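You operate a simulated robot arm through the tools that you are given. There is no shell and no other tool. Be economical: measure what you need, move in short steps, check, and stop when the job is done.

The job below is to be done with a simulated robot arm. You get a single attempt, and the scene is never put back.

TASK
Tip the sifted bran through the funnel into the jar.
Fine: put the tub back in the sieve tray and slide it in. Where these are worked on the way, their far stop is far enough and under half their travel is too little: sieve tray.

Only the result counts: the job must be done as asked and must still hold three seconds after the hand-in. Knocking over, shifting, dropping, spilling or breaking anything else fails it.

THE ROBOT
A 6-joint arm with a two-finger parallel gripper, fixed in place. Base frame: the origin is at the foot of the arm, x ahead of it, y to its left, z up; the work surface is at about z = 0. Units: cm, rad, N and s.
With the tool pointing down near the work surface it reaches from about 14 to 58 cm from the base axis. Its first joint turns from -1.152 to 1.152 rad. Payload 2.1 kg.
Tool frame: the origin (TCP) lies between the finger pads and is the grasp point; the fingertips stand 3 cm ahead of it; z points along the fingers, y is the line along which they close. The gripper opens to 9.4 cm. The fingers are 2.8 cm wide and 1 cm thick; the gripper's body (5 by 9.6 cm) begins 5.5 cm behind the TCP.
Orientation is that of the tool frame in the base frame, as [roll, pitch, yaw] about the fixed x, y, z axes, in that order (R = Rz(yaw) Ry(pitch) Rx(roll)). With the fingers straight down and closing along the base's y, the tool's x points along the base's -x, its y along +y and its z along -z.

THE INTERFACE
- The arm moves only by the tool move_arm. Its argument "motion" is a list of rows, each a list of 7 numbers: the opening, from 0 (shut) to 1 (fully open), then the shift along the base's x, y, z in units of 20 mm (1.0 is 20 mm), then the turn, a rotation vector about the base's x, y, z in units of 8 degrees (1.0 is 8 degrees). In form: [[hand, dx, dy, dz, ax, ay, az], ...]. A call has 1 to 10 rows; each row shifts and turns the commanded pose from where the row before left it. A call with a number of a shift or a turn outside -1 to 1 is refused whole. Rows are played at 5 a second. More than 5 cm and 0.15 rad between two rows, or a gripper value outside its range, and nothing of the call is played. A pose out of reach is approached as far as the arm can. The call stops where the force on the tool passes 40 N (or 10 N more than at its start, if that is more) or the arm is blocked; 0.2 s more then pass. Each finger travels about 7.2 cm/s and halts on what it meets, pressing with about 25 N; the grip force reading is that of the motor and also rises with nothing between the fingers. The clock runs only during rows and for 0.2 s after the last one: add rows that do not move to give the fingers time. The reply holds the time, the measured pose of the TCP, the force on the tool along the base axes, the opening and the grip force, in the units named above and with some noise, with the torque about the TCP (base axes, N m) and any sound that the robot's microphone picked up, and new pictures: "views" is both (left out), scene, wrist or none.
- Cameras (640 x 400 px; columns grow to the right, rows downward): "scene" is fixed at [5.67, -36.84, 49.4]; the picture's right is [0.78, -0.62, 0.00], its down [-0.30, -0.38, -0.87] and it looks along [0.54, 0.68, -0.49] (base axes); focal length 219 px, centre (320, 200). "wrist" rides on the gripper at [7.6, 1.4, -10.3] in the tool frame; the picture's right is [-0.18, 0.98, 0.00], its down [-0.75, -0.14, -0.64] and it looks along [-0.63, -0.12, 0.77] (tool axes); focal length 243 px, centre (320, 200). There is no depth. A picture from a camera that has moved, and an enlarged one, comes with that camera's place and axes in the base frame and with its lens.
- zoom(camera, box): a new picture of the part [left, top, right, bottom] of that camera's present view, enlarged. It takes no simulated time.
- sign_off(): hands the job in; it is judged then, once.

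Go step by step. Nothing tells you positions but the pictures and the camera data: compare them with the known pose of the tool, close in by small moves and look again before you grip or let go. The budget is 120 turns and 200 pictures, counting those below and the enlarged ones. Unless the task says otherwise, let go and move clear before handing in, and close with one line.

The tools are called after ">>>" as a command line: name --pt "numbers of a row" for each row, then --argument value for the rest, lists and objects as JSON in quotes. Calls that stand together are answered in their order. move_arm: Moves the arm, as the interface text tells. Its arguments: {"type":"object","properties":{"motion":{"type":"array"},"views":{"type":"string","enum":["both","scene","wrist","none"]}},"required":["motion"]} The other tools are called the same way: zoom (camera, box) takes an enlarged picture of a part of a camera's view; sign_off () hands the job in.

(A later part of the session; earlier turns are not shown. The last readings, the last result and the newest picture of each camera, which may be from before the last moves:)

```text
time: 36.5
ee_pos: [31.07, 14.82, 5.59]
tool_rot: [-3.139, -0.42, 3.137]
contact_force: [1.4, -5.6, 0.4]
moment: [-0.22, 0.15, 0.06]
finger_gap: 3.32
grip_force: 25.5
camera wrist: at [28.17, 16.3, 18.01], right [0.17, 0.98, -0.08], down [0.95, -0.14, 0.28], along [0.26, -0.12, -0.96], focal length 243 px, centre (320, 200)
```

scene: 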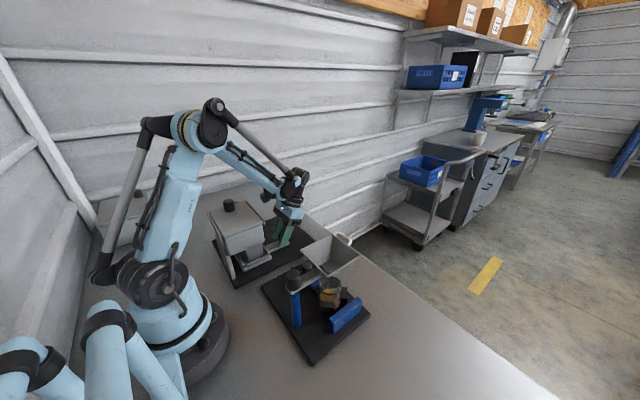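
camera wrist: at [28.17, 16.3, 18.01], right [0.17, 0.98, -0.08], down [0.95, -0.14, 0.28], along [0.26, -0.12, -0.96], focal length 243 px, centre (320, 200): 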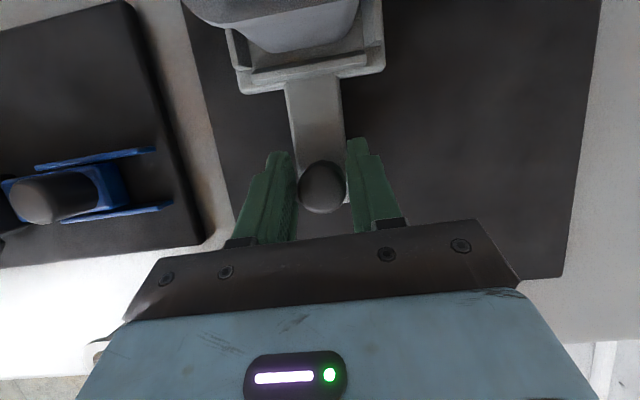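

The tray slides freely. I'll keep pulling until its stop.

>>> move_arm --pt "0 0.2 0 0 0 0 0" --pt "0 0.4 0 0 0 0 0" --pt "0 0.4 0 0 0 0 0" --pt "0 0.4 0 0 0 0 0" --pt "0 0.4 0 0 0 0 0" --pt "0 0.4 0 0 0 0 0" --pt "0 0.4 0 0 0 0 0" --pt "0 0.4 0 0 0 0 0" --pt "0 0.3 0 0 0 0 0" --pt "0 0 0 0 0 0 0" --views "both"

```text
time: 38.7
ee_pos: [37.53, 14.87, 5.68]
tool_rot: [-3.138, -0.423, 3.137]
contact_force: [-0.1, -15.3, 8.8]
moment: [-0.5, 0.44, -0.15]
finger_gap: 3.35
grip_force: 25.1
camera wrist: at [34.81, 16.28, 18.01], right [0.17, 0.98, -0.08], down [0.95, -0.14, 0.28], along [0.26, -0.12, -0.96], focal length 243 px, centre (320, 200)
```

scene: 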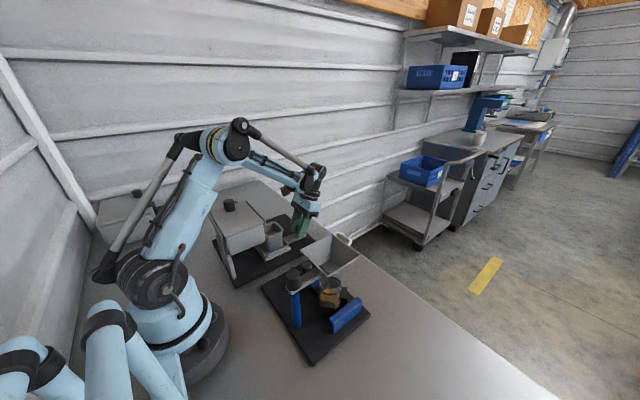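
wrist: 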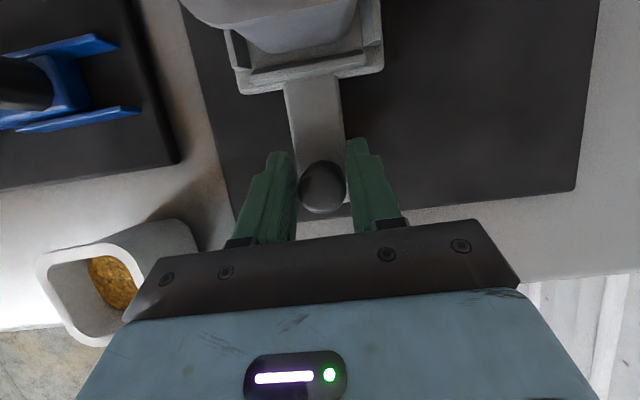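

>>> move_arm --pt "0 0.2 -0.08 0 0 0 0" --pt "0 0.3 -0.02 0 0 0 0" --pt "0 0.3 -0.02 0 0 0 0" --pt "0 0.3 -0.02 0 0 0 0" --pt "0 0.3 0 0 0 0 0" --pt "0 0.3 0 0 0 0 0" --pt "0 0.3 0 0 0 0 0" --pt "0 0 0 0 0 0 0" --views "both"

```text
time: 40.5
ee_pos: [41.62, 14.54, 5.46]
tool_rot: [-3.139, -0.423, 3.138]
contact_force: [-14.1, 1.0, 6.1]
moment: [0.06, 0.51, 0.12]
finger_gap: 3.31
grip_force: 24.7
camera wrist: at [38.78, 16.01, 18.02], right [0.17, 0.98, -0.08], down [0.95, -0.14, 0.28], along [0.26, -0.12, -0.96], focal length 243 px, centre (320, 200)
```

scene: 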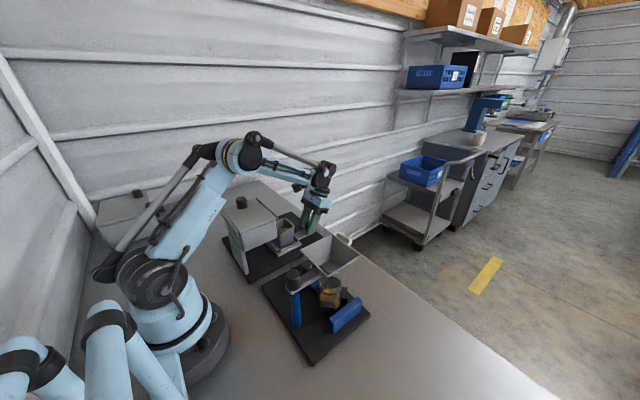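
wrist: 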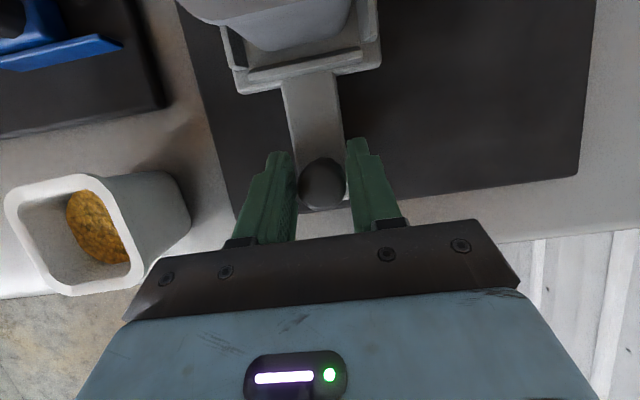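

The hopper itself seems to have shifted in the scene, so the tray stop was reached and I may have dragged the station. I'll check that with a zoom matching the first one.

>>> zoom --camera "scene" --box '[190, 180, 390, 305]'

```text
3.20 times, centred on (290, 242) of scene
camera zoom: at [5.67, -36.84, 49.4], right [0.78, -0.62, 0.0], down [-0.3, -0.38, -0.87], along [0.54, 0.68, -0.49], focal length 702 px, centre (416, 64)
```

zoom: 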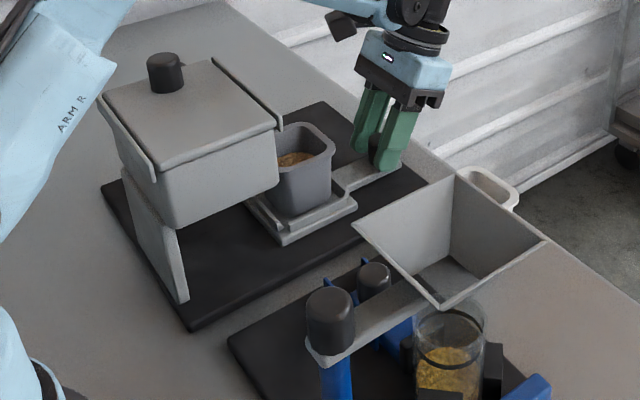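

Confirmed: at its stop the tray dragged the whole station about 3.5 cm in +x (tray travel ≈9.5 cm). I'll undo that when I push the tray back in. First I'll release the knob and look at the tub, which holds bran.

>>> move_arm --pt "0.2 0 0 0 0 0 0" --pt "0.5 0 0 0 0 0 0" --pt "0.7 0 0 0 0 0 0" --pt "0.7 0.1 0 0.4 0 0 0" --pt "0.7 0.1 0 0.8 0 0 0" --pt "0.7 0 0 0.9 0 0 0" --pt "0.7 -0.2 0 0.9 0 0 0" --pt "0.7 -0.4 0 0.9 0 0 0" --pt "0.7 -0.4 0 0.9 0 0 0" --pt "0.9 -0.4 0 0.9 0 0 0" --views "both"

>>> zoom --camera "scene" --box '[190, 180, 390, 305]'

```text
time: 42.7
ee_pos: [39.21, 14.82, 16.95]
tool_rot: [3.141, -0.422, 3.137]
contact_force: [0.3, 0.2, 1.0]
moment: [-0.01, 0.01, 0.01]
finger_gap: 8.48
grip_force: 0.0
camera wrist: at [36.34, 16.18, 29.48], right [0.17, 0.98, -0.08], down [0.95, -0.14, 0.28], along [0.26, -0.12, -0.96], focal length 243 px, centre (320, 200)
```

scene: 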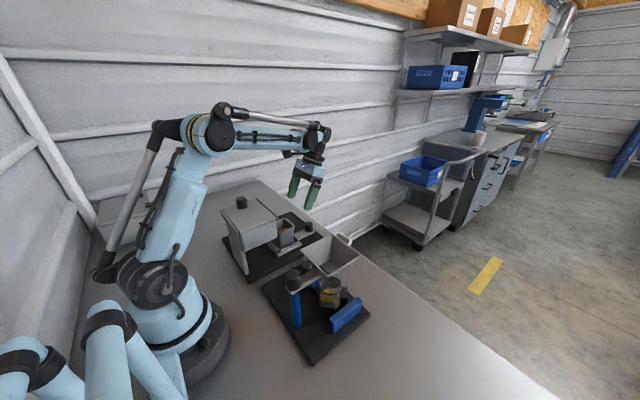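
wrist: 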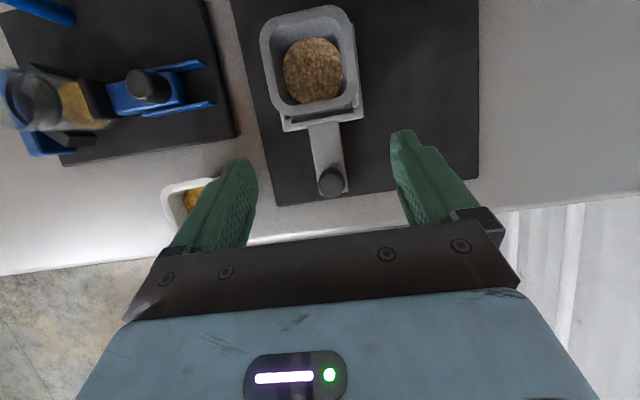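

```text
3.20 times, centred on (290, 242) of scene
camera zoom: at [5.67, -36.84, 49.4], right [0.78, -0.62, 0.0], down [-0.3, -0.38, -0.87], along [0.54, 0.68, -0.49], focal length 702 px, centre (416, 64)
```

zoom: 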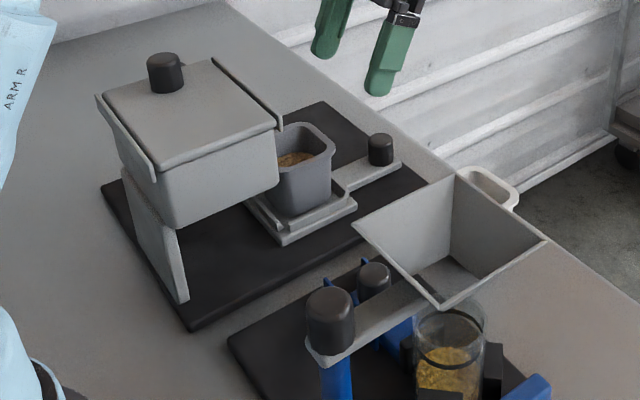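

The tub holds light bran; the station shift is mainly +x by about 3.7 cm. I'll zoom in on the tub to measure it for the grip.

>>> zoom --camera "wrist" --box '[230, 0, 390, 210]'

>>> zoom --camera "scene" --box '[255, 205, 325, 265]'

```text
1.90 times, centred on (310, 105) of wrist
camera zoom: at [36.34, 16.18, 29.48], right [0.17, 0.98, -0.08], down [0.95, -0.14, 0.28], along [0.26, -0.12, -0.96], focal length 462 px, centre (339, 381)
```

zoom: 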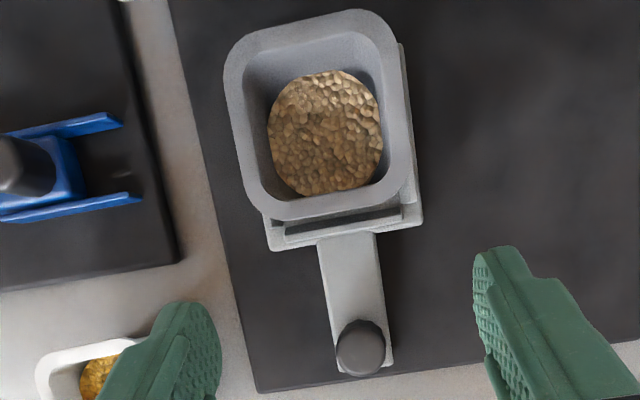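

```text
6.67 times, centred on (290, 235) of scene
camera zoom: at [5.67, -36.84, 49.4], right [0.78, -0.62, 0.0], down [-0.3, -0.38, -0.87], along [0.54, 0.68, -0.49], focal length 1462 px, centre (520, -33)
```

zoom: 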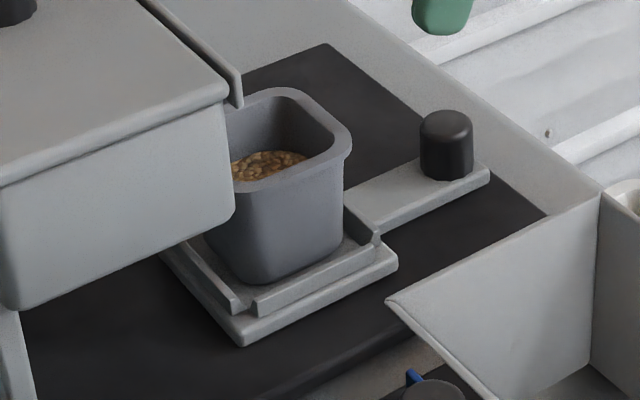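

The tub centre is at about (30.8,14.7) with its rim at z≈8.3 and a width of about 6.3 cm. For a clean pour the wrist camera should be on the +x side, so I'll test whether the hand can yaw by 180°. I'll level it first, then turn.

>>> move_arm --pt "0.9 0 0 0.3 0 -0.8 0" --pt "0.9 0 0 0.3 0 -0.9 0" --pt "0.9 0 0 0.3 0 -0.9 0" --pt "0.9 0 0 0.2 0 -0.42 0" --pt "0.9 0 0 0 0 0 0.8" --pt "0.9 0 0 0 0 0 1" --pt "0.9 0 0 0 0 0 1" --pt "0.9 0 0 0 0 0 1" --pt "0.9 0 0 0 0 0 1" --pt "0.9 0 0 0 0 0 1" --views "none"

>>> move_arm --pt "0.9 0 0 0 0 0 1" --pt "0.9 0 0 0 0 0 1" --pt "0.9 0 0 0 0 0 1" --pt "0.9 0 0 0 0 0 1" --pt "0.9 0 0 0 0 0 1" --pt "0.9 0 0 0 0 0 1" --pt "0.9 0 0 0 0 0 1" --pt "0.9 0 0 0 0 0 1" --pt "0.9 0 0 0 0 0 1" --pt "0.9 0 0 0 0 0 1" --views "both"

```text
time: 44.9
ee_pos: [39.23, 14.65, 19.26]
tool_rot: [-3.141, -0.002, -2.334]
contact_force: [0.0, -0.1, 0.3]
moment: [0.0, -0.05, -0.03]
finger_gap: 8.45
grip_force: 0.0
```

```text
time: 47.1
ee_pos: [39.28, 14.62, 19.11]
tool_rot: [-3.141, 0.001, -0.935]
contact_force: [-1.0, -0.3, 0.4]
moment: [-0.01, 0.03, 0.0]
finger_gap: 8.46
grip_force: 0.0
camera wrist: at [42.5, 7.66, 29.37], right [-0.9, -0.43, 0.0], down [-0.33, 0.69, 0.64], along [-0.28, 0.58, -0.77], focal length 243 px, centre (320, 200)
```

scene: 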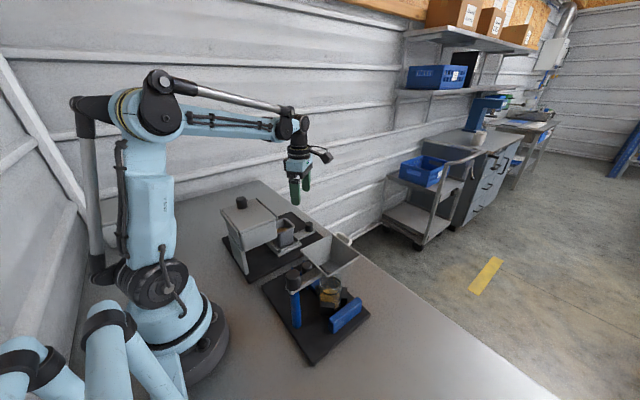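
wrist: 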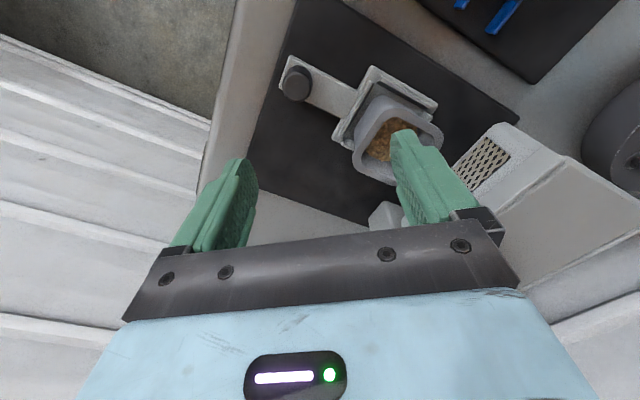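

The turn works. I'll continue to yaw 0, moving toward above the tub.

>>> move_arm --pt "0.9 0 0 0 0 0 0.9" --pt "0.9 0 0 0 0 0 1" --pt "0.9 0 0 0 0 0 1" --pt "0.9 0 0 0 0 0 1" --pt "0.95 0 0 0 0 0 1" --pt "0.95 0 0 0 0 0 1" --pt "0.95 0 0 0 0 0 0.8" --pt "0.95 -0.2 0 0 0 0 0" --pt "0.95 -0.4 0 0 0 0 0" --pt "0.95 -0.4 0 0 0 0 0" --views "both"

```text
time: 49.3
ee_pos: [37.32, 14.74, 19.15]
tool_rot: [-3.141, 0.0, -0.004]
contact_force: [-0.3, -0.2, 0.3]
moment: [0.02, 0.01, 0.03]
finger_gap: 8.93
grip_force: 0.0
camera wrist: at [44.84, 13.16, 29.38], right [-0.19, -0.98, 0.0], down [-0.75, 0.14, 0.64], along [-0.63, 0.12, -0.77], focal length 243 px, centre (320, 200)
```

scene: 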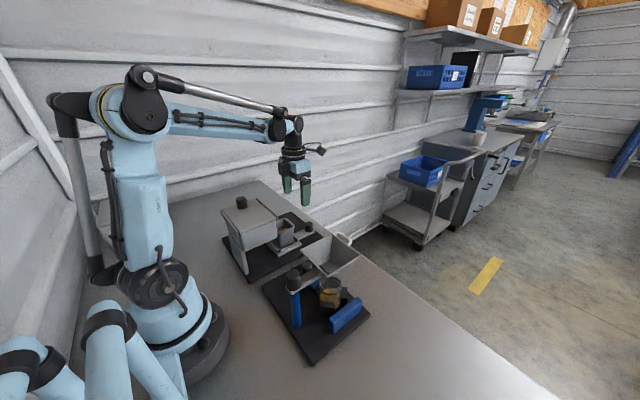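
wrist: 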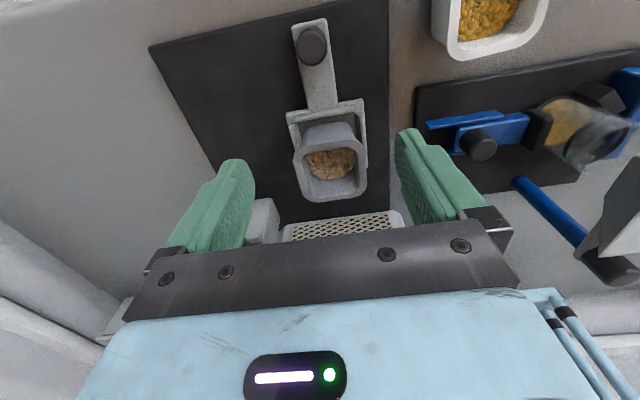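

The hand is now flipped with a clear view. The tub rim centre reads (31.0,14.8), matching the earlier estimate. I'll move above it with a 10° lean and descend partway.

>>> move_arm --pt "0.98 -0.4 0 0 0 0.3 0" --pt "0.98 -0.6 0 0 0 0.4 0" --pt "0.98 -0.7 0 0 0 0.4 0" --pt "0.98 -0.7 0 -0.2 0 0.15 0" --pt "0.98 -0.5 0 -0.5 0 0 0" --pt "0.98 -0.3 0 -0.7 0 0 0" --pt "0.98 0 0 -0.7 0 0 0" --pt "0.98 0 0 -0.7 0 0 0" --pt "0.98 0 0 -0.2 0 0 0" --pt "0.98 0 0 0 0 0 0" --views "both"

```text
time: 51.5
ee_pos: [30.74, 14.64, 13.15]
tool_rot: [3.141, 0.175, -0.003]
contact_force: [-0.1, 0.5, 0.1]
moment: [0.01, 0.05, 0.02]
finger_gap: 9.22
grip_force: 0.1
camera wrist: at [40.01, 13.24, 21.89], right [-0.18, -0.98, 0.03], down [-0.63, 0.14, 0.76], along [-0.75, 0.12, -0.65], focal length 243 px, centre (320, 200)
```

scene: 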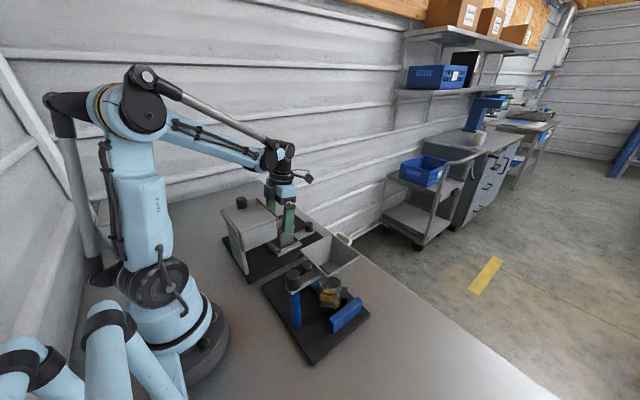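
wrist: 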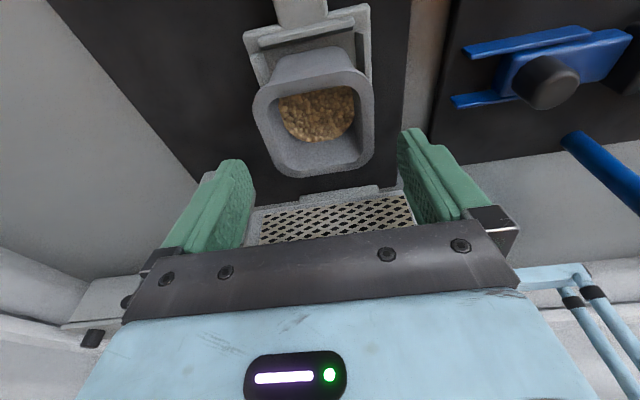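

Centred well, with the tub at x≈31.0 and y≈14.7. I'll descend to z≈7.

>>> move_arm --pt "1 0.05 0.02 -0.5 0 0 0" --pt "1 0.08 0.02 -0.6 0 0 0" --pt "1 0 0 -0.6 0 0 0" --pt "1 0 0 -0.6 0 0 0" --pt "1 0 0 -0.5 0 0 0" --pt "1 0 0 -0.25 0 0 0" --pt "1 0 0 0 0 0 0" --views "both"

>>> zoom --camera "scene" --box '[240, 190, 340, 270]'

```text
time: 53.1
ee_pos: [31.03, 14.7, 6.96]
tool_rot: [-3.141, 0.175, -0.004]
contact_force: [0.1, 0.0, 0.1]
moment: [-0.01, 0.02, -0.01]
finger_gap: 9.41
grip_force: 0.1
camera wrist: at [40.28, 13.24, 15.74], right [-0.18, -0.98, 0.03], down [-0.63, 0.14, 0.76], along [-0.75, 0.12, -0.65], focal length 243 px, centre (320, 200)
```

scene: 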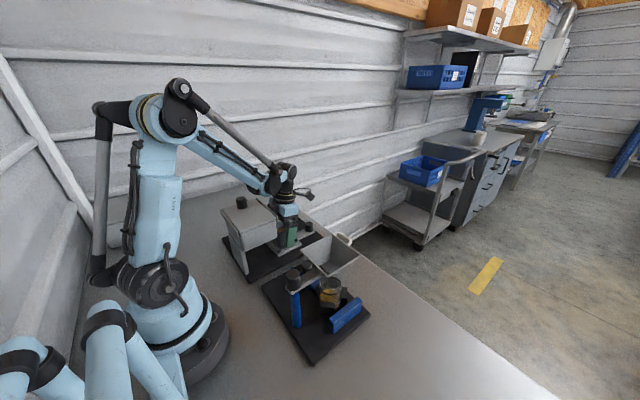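
wrist: 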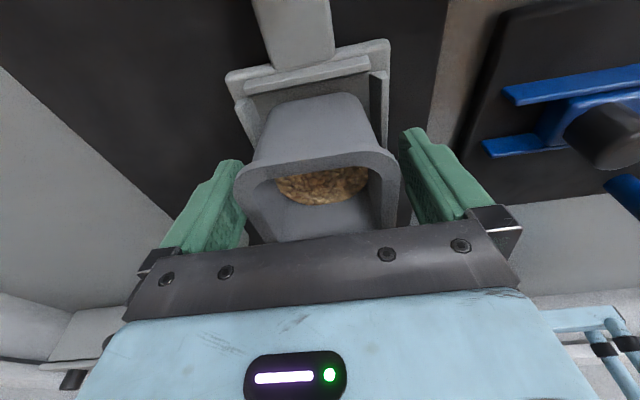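

```text
5.00 times, centred on (290, 230) of scene
camera zoom: at [5.67, -36.84, 49.4], right [0.78, -0.62, 0.0], down [-0.3, -0.38, -0.87], along [0.54, 0.68, -0.49], focal length 1096 px, centre (470, 50)
```

zoom: 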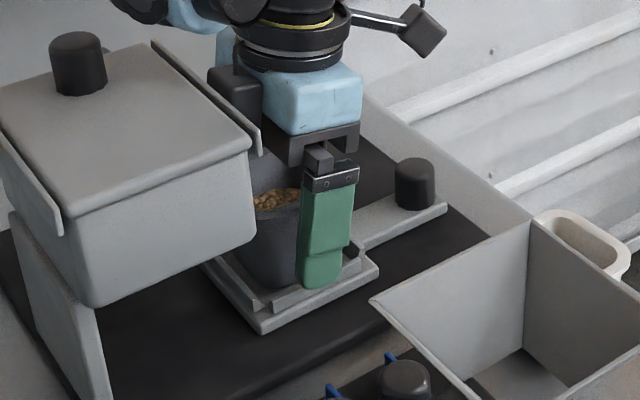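

Aligned. I'll close on the tub.

>>> move_arm --pt "0.9 0 0 0 0 0 0" --pt "0.8 0 0 0 0 0 0" --pt "0.7 0 0 0 0 0 0" --pt "0.6 0 0 0 0 0 0" --pt "0.5 0 0 0 0 0 0" --pt "0.4 0 0 0 0 0 0" --pt "0.4 0 0 0 0 0 0" --views "both"

```text
time: 54.7
ee_pos: [31.12, 14.73, 7.04]
tool_rot: [-3.141, 0.175, -0.004]
contact_force: [0.1, -0.8, 1.5]
moment: [0.01, -0.01, -0.01]
finger_gap: 6.57
grip_force: 24.9
camera wrist: at [40.27, 13.24, 15.75], right [-0.18, -0.98, 0.03], down [-0.63, 0.14, 0.76], along [-0.75, 0.12, -0.65], focal length 243 px, centre (320, 200)
```

scene: 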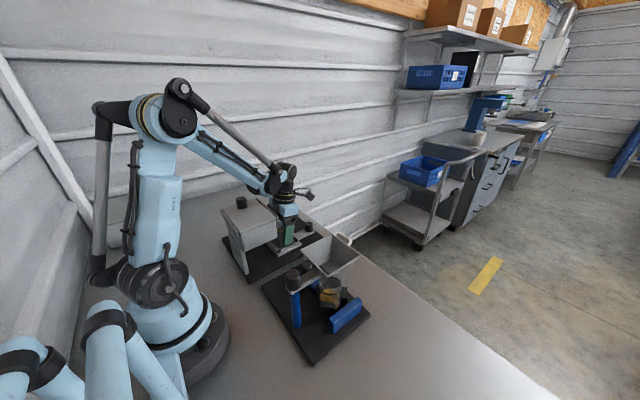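
wrist: 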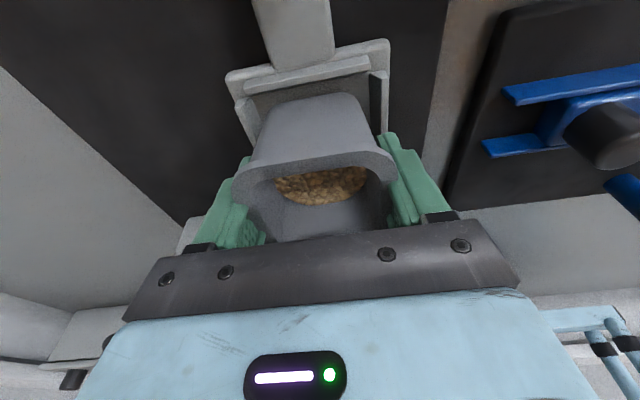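

Gripped at 6.57 cm with negligible side load. I'll lift slowly straight up.

>>> move_arm --pt "0.35 0 0 0.15 0 0 0" --pt "0.35 0 0 0.3 0 0 0" --pt "0.35 0 0 0.4 0 0 0" --pt "0.35 0 0 0.5 0 0 0" --pt "0.35 0 0 0.5 0 0 0" --pt "0.35 0 0 0.5 0 0 0" --pt "0.35 0.1 0 0.5 0 0 0" --pt "0.35 0.2 0 0.5 0 0 0" --pt "0.35 0.2 0 0.4 0 0 0" --pt "0.35 0 0 0 0 0 0" --views "both"

```text
time: 56.9
ee_pos: [32.28, 14.73, 14.53]
tool_rot: [-3.142, 0.176, -0.003]
contact_force: [-0.5, 0.0, -0.9]
moment: [0.04, -0.01, 0.01]
finger_gap: 6.57
grip_force: 24.9
camera wrist: at [41.37, 13.27, 23.26], right [-0.18, -0.98, 0.03], down [-0.63, 0.14, 0.76], along [-0.75, 0.12, -0.65], focal length 243 px, centre (320, 200)
```

scene: 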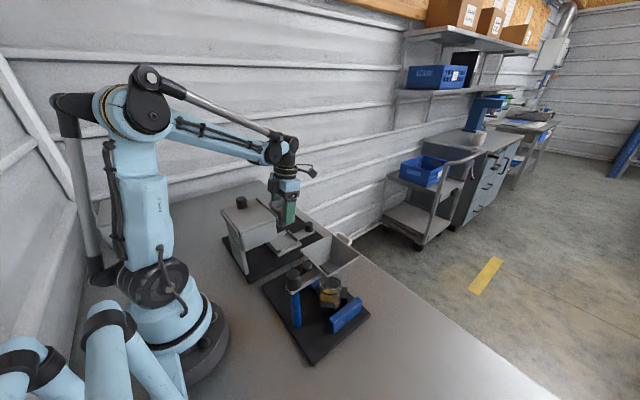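
wrist: 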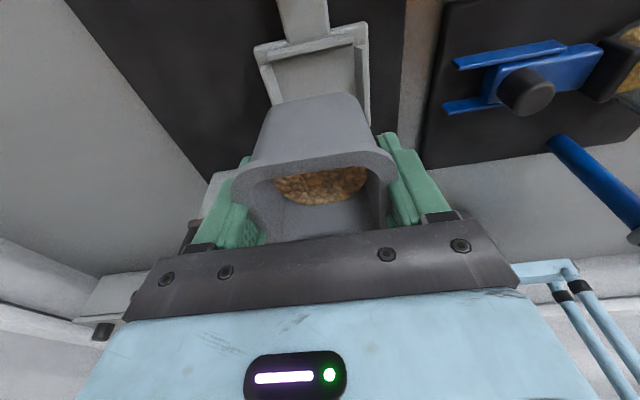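

The tub is in hand, upright, and weighs under 100 g. I'll lift higher and begin turning the hand toward yaw -90° so I can pour sideways toward +y over the funnel.

>>> move_arm --pt "0.35 0 0 0.3 0 0 -0.2" --pt "0.35 0 0 0.6 0 0 -0.5" --pt "0.35 0 0 0.7 0 0 -0.7" --pt "0.35 0 0 0.7 0 0 -0.7" --pt "0.35 0 0 0.7 0 0 -0.7" --pt "0.35 0 0 0.7 0 0 -0.7" --pt "0.35 0 0 0.7 0 0 -0.7" --pt "0.35 0 0 0.7 0 0 -0.7" --pt "0.35 0 0 0.6 0 0 -0.7" --pt "0.35 0 0 0.3 0 0 -0.4" --views "none"

>>> move_arm --pt "0.35 0 -0.3 0 0 0 -0.4" --pt "0.35 0 -0.6 0 0 0 -0.6" --pt "0.35 0 -0.8 0 0 0 -0.7" --pt "0.35 0 -0.8 0 0 0 -0.7" --pt "0.35 0 -0.8 0 0 0 -0.7" --pt "0.35 0 -0.8 0 0 0 -0.7" --pt "0.35 -0.1 -0.8 0 0 0 -0.7" --pt "0.35 -0.2 -0.8 0 0 0 -0.5" --pt "0.35 -0.2 -0.6 0 0 0 -0.25" --pt "0.35 -0.1 -0.3 0 0 0 0" --views "both"

```text
time: 59.1
ee_pos: [32.12, 14.84, 26.58]
tool_rot: [3.14, 0.175, -0.844]
contact_force: [0.3, 0.6, -1.4]
moment: [-0.02, 0.02, -0.02]
finger_gap: 6.58
grip_force: 25.2
```

```text
time: 61.3
ee_pos: [30.85, 1.56, 26.63]
tool_rot: [-3.141, 0.174, -1.574]
contact_force: [0.6, 0.1, -0.7]
moment: [-0.03, 0.01, 0.05]
finger_gap: 6.56
grip_force: 25.5
camera wrist: at [29.32, -7.74, 35.34], right [-0.98, 0.19, 0.03], down [0.14, 0.63, 0.76], along [0.12, 0.75, -0.65], focal length 243 px, centre (320, 200)
```

scene: 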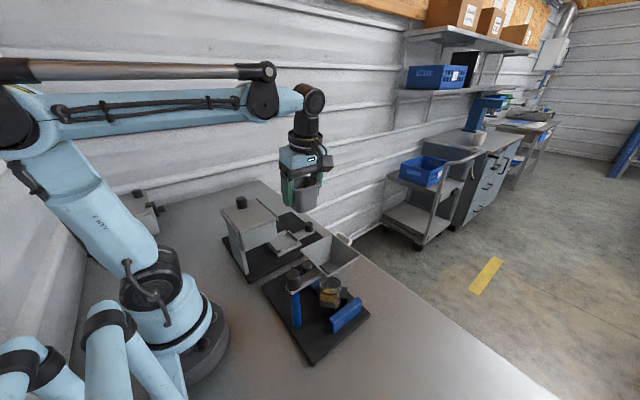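
wrist: 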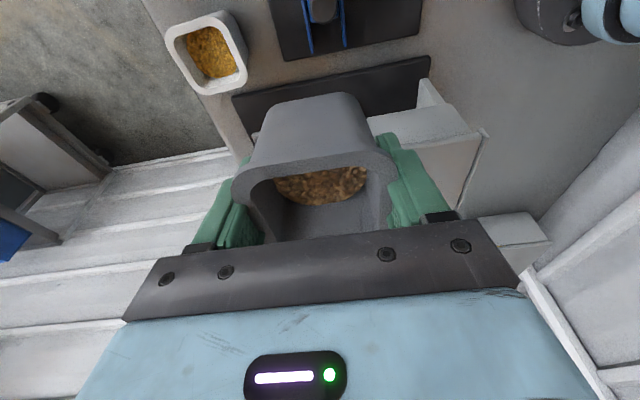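

>>> move_arm --pt "0.35 0 -0.4 0 0 0 0" --pt "0.35 -0.1 -0.8 0 0 0 0" --pt "0.35 -0.1 -0.95 0 0 0 0" --pt "0.35 -0.1 -0.95 0 0 0 0" --pt "0.35 -0.1 -1 0 0 0 0" --pt "0.35 -0.1 -1 0 0 0 0" --pt "0.35 -0.1 -1 0 0 0 0" --pt "0.35 -0.1 -1 0 0 0 0" --pt "0.35 -0.1 -1 -0.2 0 0 0" --pt "0.35 -0.1 -0.8 -0.3 0 0 0" --views "both"

```text
time: 63.5
ee_pos: [29.07, -16.21, 25.48]
tool_rot: [-3.14, 0.174, -1.574]
contact_force: [0.2, -0.2, -0.7]
moment: [0.02, 0.01, 0.0]
finger_gap: 6.56
grip_force: 24.4
camera wrist: at [27.58, -25.58, 34.3], right [-0.98, 0.18, 0.03], down [0.14, 0.63, 0.76], along [0.12, 0.75, -0.65], focal length 243 px, centre (320, 200)
```

scene: 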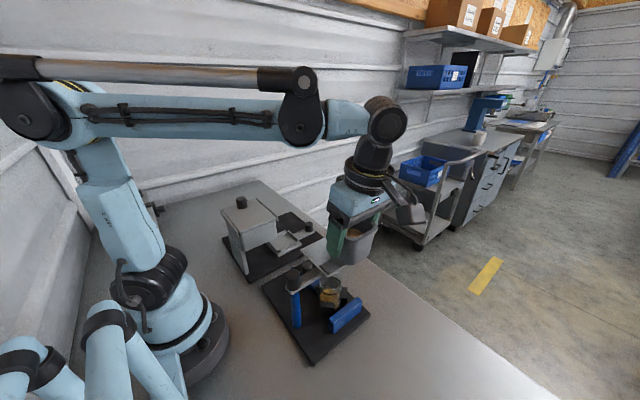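
wrist: 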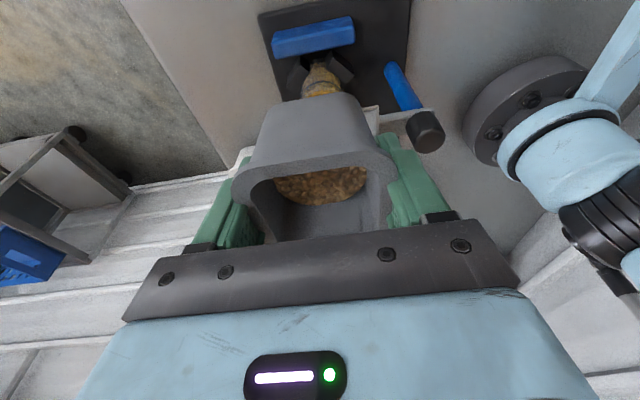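

I'm near the pour position. I'll zoom to confirm the funnel's location relative to the tub before tilting.

>>> zoom --camera "wrist" --box '[200, 40, 460, 240]'

>>> zoom --camera "scene" --box '[260, 170, 440, 320]'

```text
2.00 times, centred on (330, 140) of wrist
camera zoom: at [27.58, -25.58, 34.3], right [-0.98, 0.18, 0.03], down [0.14, 0.63, 0.76], along [0.12, 0.75, -0.65], focal length 485 px, centre (300, 320)
```

zoom: 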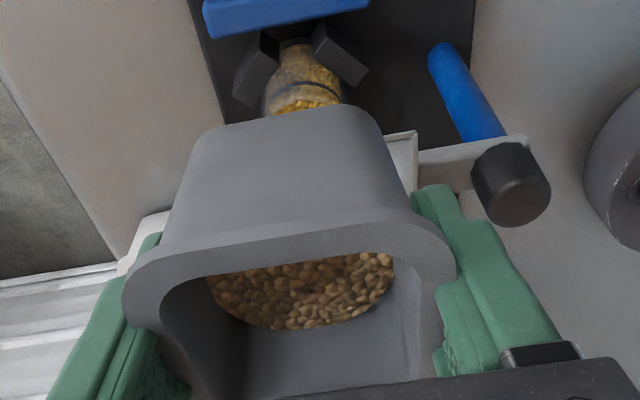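

```text
2.67 times, centred on (350, 245) of scene
camera zoom: at [5.67, -36.84, 49.4], right [0.78, -0.62, 0.0], down [-0.3, -0.38, -0.87], along [0.54, 0.68, -0.49], focal length 585 px, centre (240, 80)
```

zoom: 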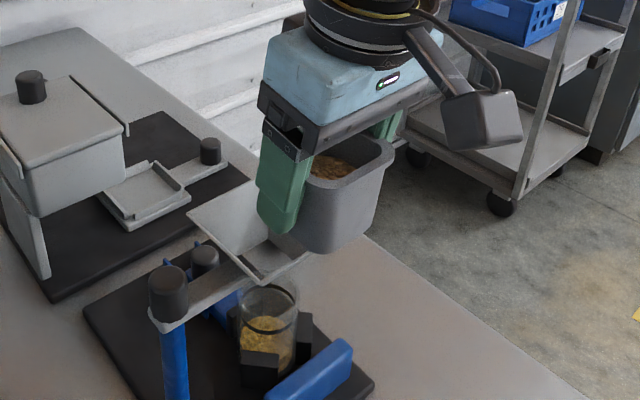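

Re-measured, the funnel centre is at about (29.35,-11.0), with a 9.3 cm rim at z=17. I'll shift so the tub's pour edge is above the centre and begin tilting to about 48°.

>>> move_arm --pt "0.35 0.1 0.3 -0.2 0 0 0" --pt "0.35 0.05 0.25 -0.3 -0.4 0 0" --pt "0.35 0 0.1 -0.15 -0.7 0 0" --pt "0.35 0 0 0 -0.8 0 0" --pt "0.35 0 0 0 -0.8 0 0" --pt "0.35 0 0.05 0 -0.8 0 0" --pt "0.35 0 0.05 0 -0.8 0 0" --pt "0.35 0 0.05 0 -0.8 0 0" --pt "0.35 0 0.02 0 -0.6 0 0" --pt "0.35 0 0 0 0 0 0" --views "both"

```text
time: 65.7
ee_pos: [29.37, -14.67, 24.31]
tool_rot: [-3.14, -0.622, -1.574]
contact_force: [-0.1, -0.3, -0.3]
moment: [0.02, 0.0, -0.02]
finger_gap: 6.55
grip_force: 25.0
camera wrist: at [27.8, -14.88, 36.98], right [-0.98, 0.15, -0.11], down [0.14, 0.99, 0.08], along [0.12, 0.06, -0.99], focal length 243 px, centre (320, 200)
```

scene: 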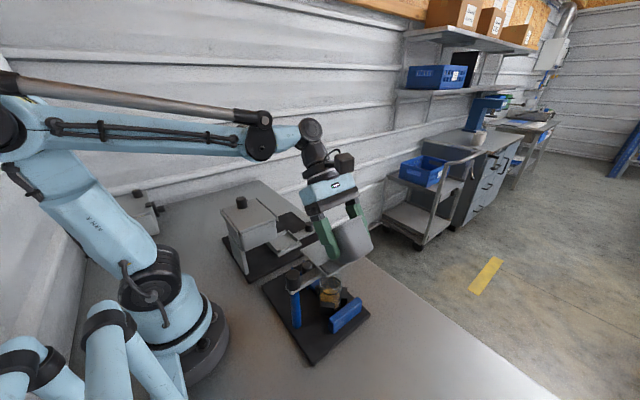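
wrist: 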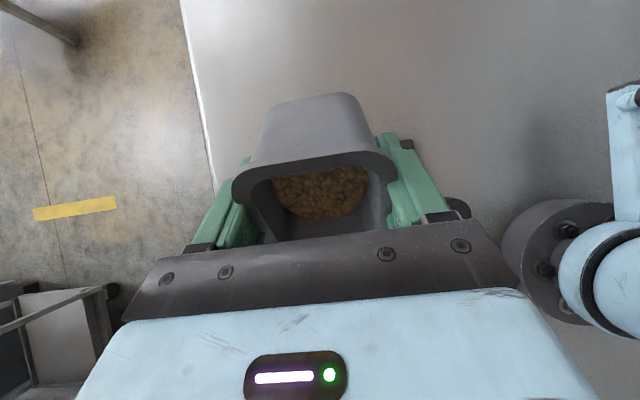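

The tilt works and nothing has poured yet. I'll continue to about 70°.

>>> move_arm --pt "0.35 0 0.05 0 -0.4 0 0" --pt "0.35 0 0.05 0 -0.5 0 0" --pt "0.35 0 0.1 0 -0.5 0 0" --pt "0.35 0 0.1 0 -0.5 0 0" --pt "0.35 0 0.1 0 -0.5 0 0" --pt "0.35 0 0.1 0 -0.5 0 0" --pt "0.35 0 0 0 0 0 0" --views "both"

>>> zoom --camera "scene" --box '[260, 170, 440, 320]'

```text
time: 67.3
ee_pos: [29.29, -13.71, 24.3]
tool_rot: [-3.137, -1.028, -1.576]
contact_force: [0.0, -0.3, -1.1]
moment: [0.01, -0.02, -0.03]
finger_gap: 6.56
grip_force: 25.3
camera wrist: at [27.81, -8.85, 36.04], right [-0.98, 0.1, -0.16], down [0.14, 0.94, -0.31], along [0.12, -0.33, -0.94], focal length 243 px, centre (320, 200)
```

scene: 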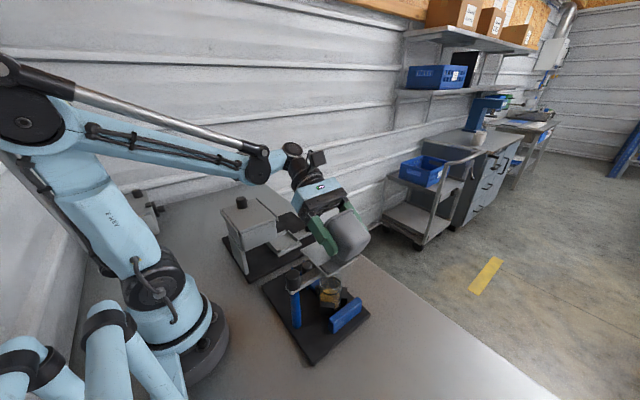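
wrist: 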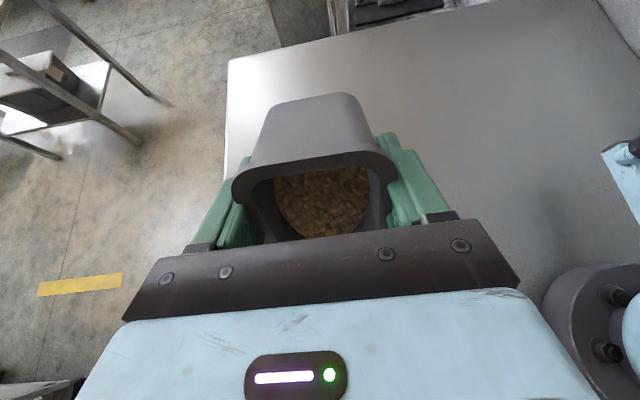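

```text
2.67 times, centred on (350, 245) of scene
camera zoom: at [5.67, -36.84, 49.4], right [0.78, -0.62, 0.0], down [-0.3, -0.38, -0.87], along [0.54, 0.68, -0.49], focal length 585 px, centre (240, 80)
```

zoom: 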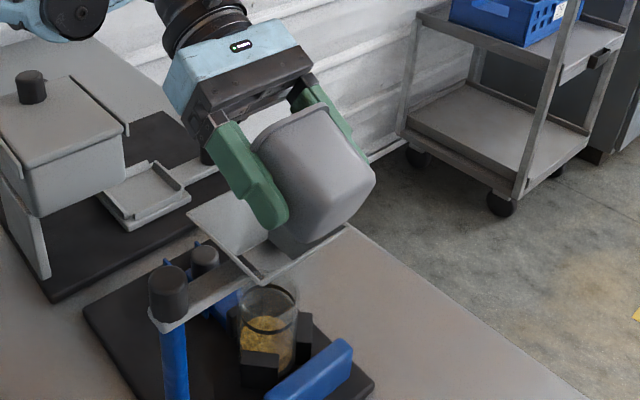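

At about 69° the bran is spreading toward the lip. I'll continue slowly through 90°.

>>> move_arm --pt "0.35 0 0.05 0 -0.3 0 0" --pt "0.35 0 0.05 0 -0.3 0 0" --pt "0.35 0 0.06 0 -0.3 0 0" --pt "0.35 0 0.06 0 -0.3 0 0" --pt "0.35 0 0.06 0 -0.3 0 0" --pt "0.35 0 0.06 0 -0.3 0 0" --pt "0.35 0 0.06 0 -0.3 0 0" --pt "0.35 0 0.05 0 -0.3 0 0" --pt "0.35 0 0.05 0 -0.3 0 0" --pt "0.35 0 0 0 0 0 0" --views "both"

>>> zoom --camera "scene" --box '[260, 170, 440, 320]'

```text
time: 69.5
ee_pos: [29.2, -12.65, 24.2]
tool_rot: [-3.125, -1.405, -1.587]
contact_force: [-0.1, 0.2, -0.5]
moment: [0.03, -0.01, 0.0]
finger_gap: 6.57
grip_force: 25.1
camera wrist: at [27.84, -3.8, 33.45], right [-0.98, 0.03, -0.18], down [0.14, 0.76, -0.64], along [0.12, -0.65, -0.75], focal length 243 px, centre (320, 200)
```

scene: 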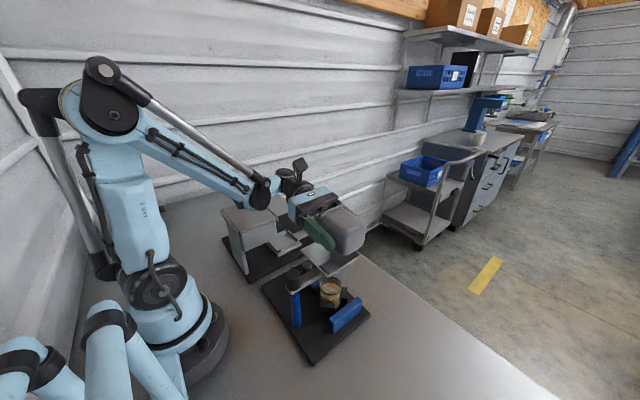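
wrist: 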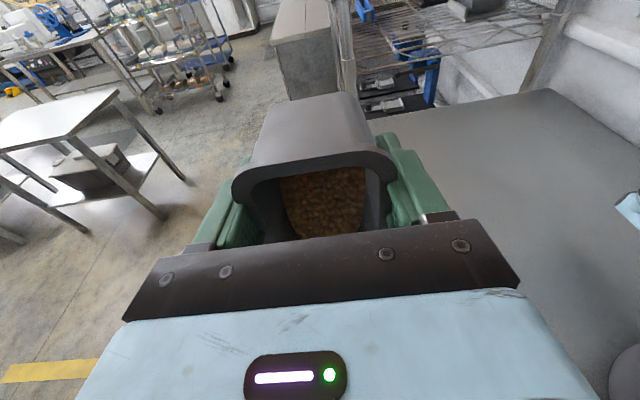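

```text
2.67 times, centred on (350, 245) of scene
camera zoom: at [5.67, -36.84, 49.4], right [0.78, -0.62, 0.0], down [-0.3, -0.38, -0.87], along [0.54, 0.68, -0.49], focal length 585 px, centre (240, 80)
```

zoom: 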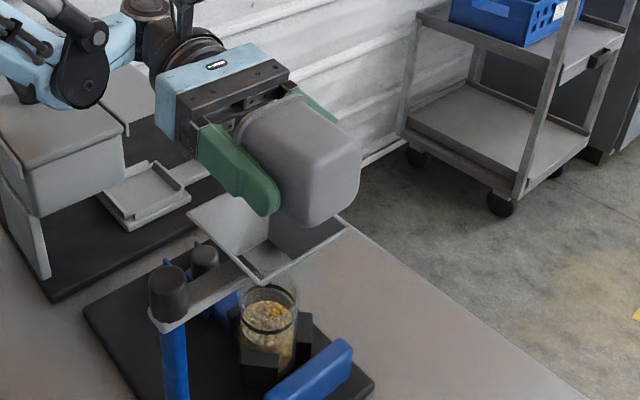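

Bran is flowing into the jar cleanly. I'll continue to about 112°.

>>> move_arm --pt "0.35 0 0.05 0 -0.3 0 0" --pt "0.35 0 0.06 0 -0.3 0 0" --pt "0.35 0 0.06 0 -0.3 0 0" --pt "0.35 0 0.06 0 -0.3 0 0" --pt "0.35 0 0.06 0 -0.3 0 0" --pt "0.35 0 0.06 0 -0.3 0 0" --pt "0.35 0 0.06 0 -0.3 0 0" --pt "0.35 0 0.06 0 -0.3 0 0" --pt "0.35 0 0.06 0 -0.3 0 0" --pt "0.35 0 0 0 0 0 0" --views "both"

>>> zoom --camera "scene" --box '[230, 150, 410, 320]'

```text
time: 71.7
ee_pos: [29.32, -11.52, 24.31]
tool_rot: [-0.015, -1.36, 1.584]
contact_force: [0.6, 0.2, -0.8]
moment: [0.03, 0.0, 0.0]
finger_gap: 6.55
grip_force: 25.0
camera wrist: at [27.79, 0.05, 29.57], right [-0.98, -0.04, -0.18], down [0.14, 0.47, -0.87], along [0.12, -0.88, -0.46], focal length 243 px, centre (320, 200)
```

scene: 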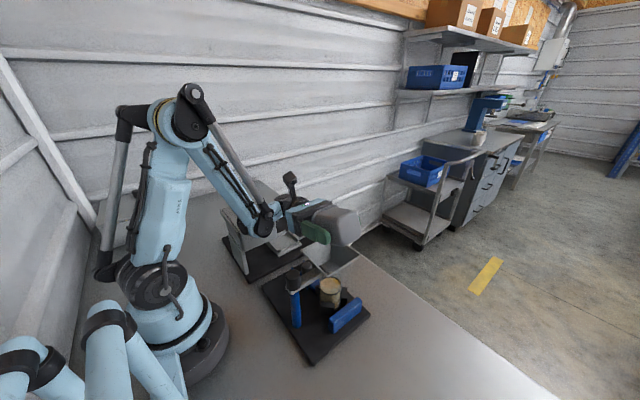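
wrist: 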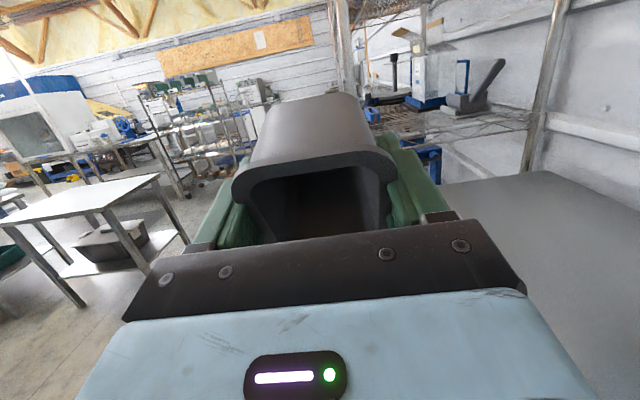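

```text
2.35 times, centred on (320, 235) of scene
camera zoom: at [5.66, -36.84, 49.4], right [0.78, -0.62, 0.0], down [-0.3, -0.38, -0.87], along [0.54, 0.68, -0.49], focal length 516 px, centre (320, 118)
```

zoom: 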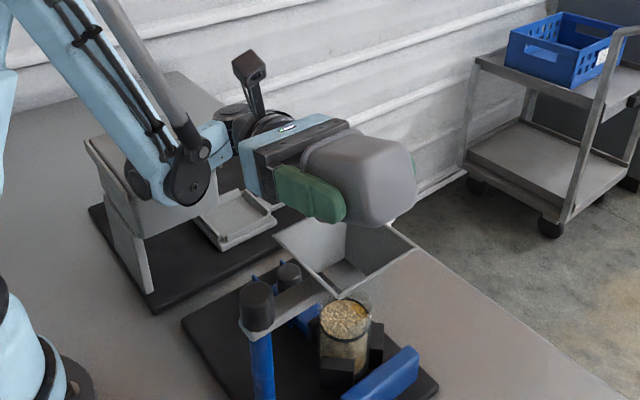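

The tub looks empty. I'll zoom to check the inside, the jar and the surrounding table.

>>> zoom --camera "wrist" --box '[230, 140, 400, 250]'

>>> zoom --camera "scene" --box '[290, 240, 370, 320]'

```text
3.64 times, centred on (315, 195) of wrist
camera zoom: at [27.79, 0.05, 29.57], right [-0.98, -0.04, -0.18], down [0.14, 0.47, -0.87], along [0.12, -0.88, -0.46], focal length 882 px, centre (338, 218)
```

zoom: 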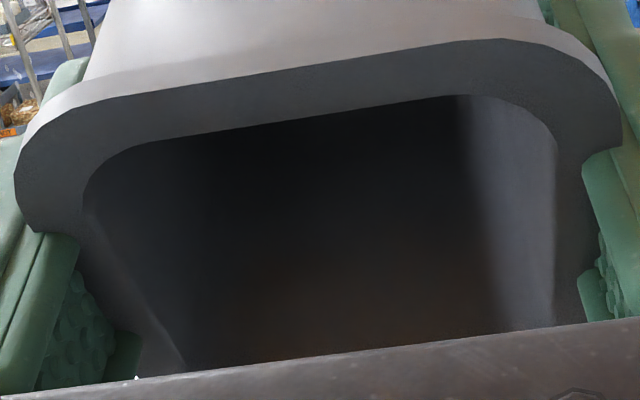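

```text
5.00 times, centred on (330, 280) of scene
camera zoom: at [5.66, -36.84, 49.4], right [0.78, -0.62, 0.0], down [-0.3, -0.38, -0.87], along [0.54, 0.68, -0.49], focal length 1096 px, centre (270, -200)
```

zoom: 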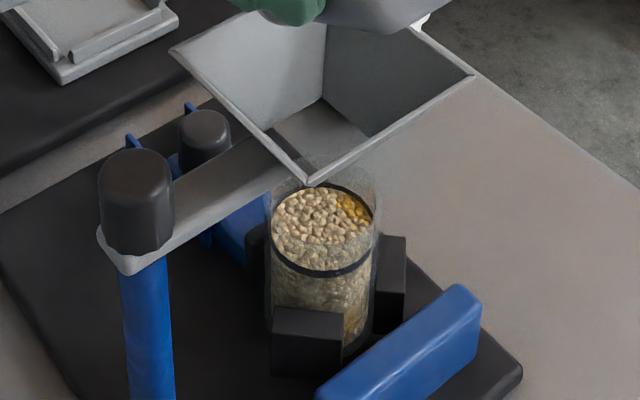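

All visible bran is in the jar, with none on the table. I'll tilt a little more while rising slightly to shed any remainder.

>>> move_arm --pt "0.35 0 0.05 0.3 -0.3 0 0" --pt "0.35 0 0.06 0.3 -0.4 0 0" --pt "0.35 0 0.06 0.2 -0.4 0 0" --pt "0.35 0 0 0 0 0 0" --pt "0.35 0 0 0 0.5 0 0" --pt "0.35 0 0 0 -0.5 0 0" --pt "0.35 0 0 0 0 0 0" --views "none"

>>> zoom --camera "scene" --box '[180, 160, 380, 320]'

>>> zoom --camera "wrist" --box '[230, 140, 400, 250]'

```text
time: 73.3
ee_pos: [29.31, -11.37, 26.5]
tool_rot: [-0.015, -1.209, 1.586]
contact_force: [0.8, 0.3, -0.7]
moment: [-0.02, -0.05, -0.02]
finger_gap: 6.56
grip_force: 24.5
```

```text
2.50 times, centred on (280, 240) of scene
camera zoom: at [5.55, -36.87, 49.4], right [0.78, -0.62, 0.0], down [-0.3, -0.38, -0.88], along [0.55, 0.68, -0.48], focal length 548 px, centre (420, 100)
```

zoom: 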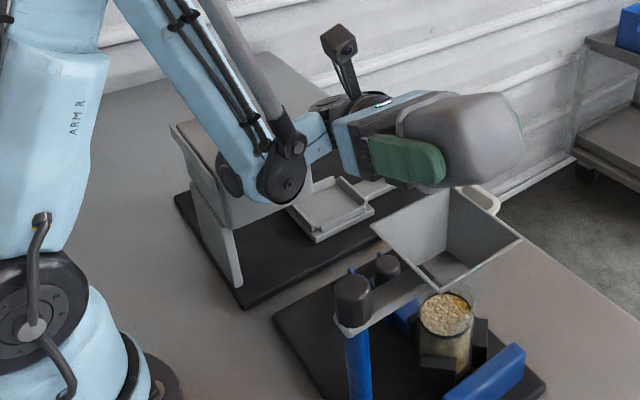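

```text
3.64 times, centred on (315, 195) of wrist
camera zoom: at [27.77, 0.93, 29.87], right [-0.98, -0.07, -0.18], down [0.15, 0.33, -0.93], along [0.12, -0.94, -0.32], focal length 882 px, centre (338, 218)
```

zoom: 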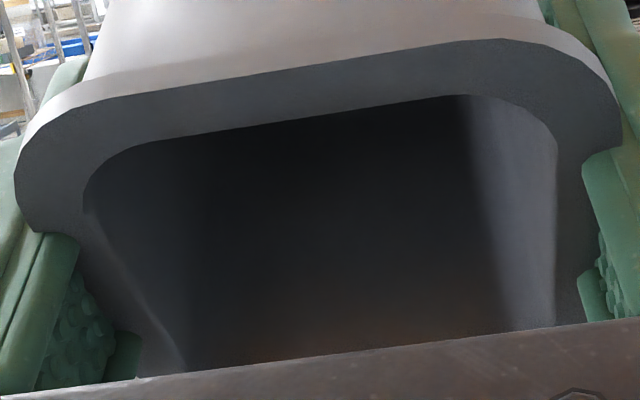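

The tub is empty. I'll reverse the tilt, staying above the funnel and rising a little.

>>> move_arm --pt "0.35 0 -0.1 0.1 0.5 0 0" --pt "0.35 0 -0.1 0.1 0.9 0 0" --pt "0.35 0 -0.1 0.1 1 0 0" --pt "0.35 0 -0.1 0.1 1 0 0" --pt "0.35 0 -0.1 0.1 1 0 0" --pt "0.35 0 -0.1 0.1 1 0 0" --pt "0.35 0 -0.1 0.1 1 0 0" --pt "0.35 0 -0.1 0.1 1 0 0" --pt "0.35 0 -0.1 0.1 1 0 0" --pt "0.35 0 0 0 1 0 0" --views "none"

>>> move_arm --pt "0.35 0 0 0 1 0 0" --pt "0.35 0 0 0 1 0 0" --pt "0.35 0 0 0 1 0 0" --pt "0.35 0 0 0 1 0 0" --pt "0.35 0 0 0 1 0 0" --pt "0.35 0 0 0 0.7 0 0" --pt "0.35 0 0 0 0 0 0" --views "both"

```text
time: 75.5
ee_pos: [29.57, -13.01, 27.7]
tool_rot: [-3.136, -0.62, -1.574]
contact_force: [-0.6, 0.5, -0.4]
moment: [0.03, -0.01, 0.01]
finger_gap: 6.58
grip_force: 25.0
```

```text
time: 77.1
ee_pos: [29.57, -13.04, 27.66]
tool_rot: [3.141, 0.174, -1.571]
contact_force: [-0.7, -0.3, -1.1]
moment: [0.0, 0.02, -0.01]
finger_gap: 6.57
grip_force: 24.6
camera wrist: at [27.83, -22.38, 36.42], right [-0.98, 0.18, 0.03], down [0.14, 0.63, 0.76], along [0.12, 0.75, -0.64], focal length 243 px, centre (320, 200)
```

scene: 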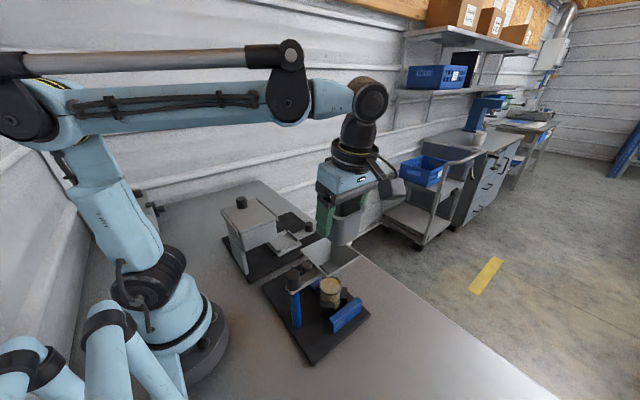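
wrist: 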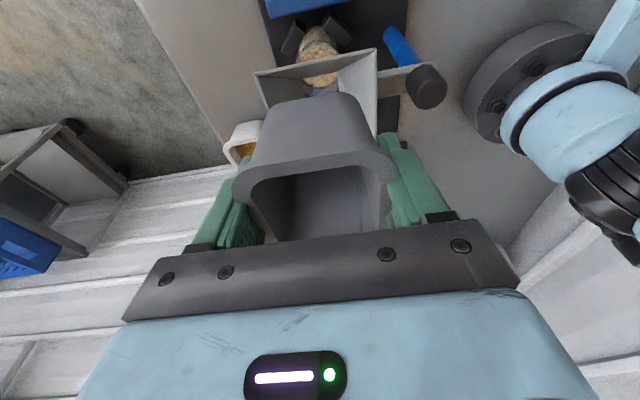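

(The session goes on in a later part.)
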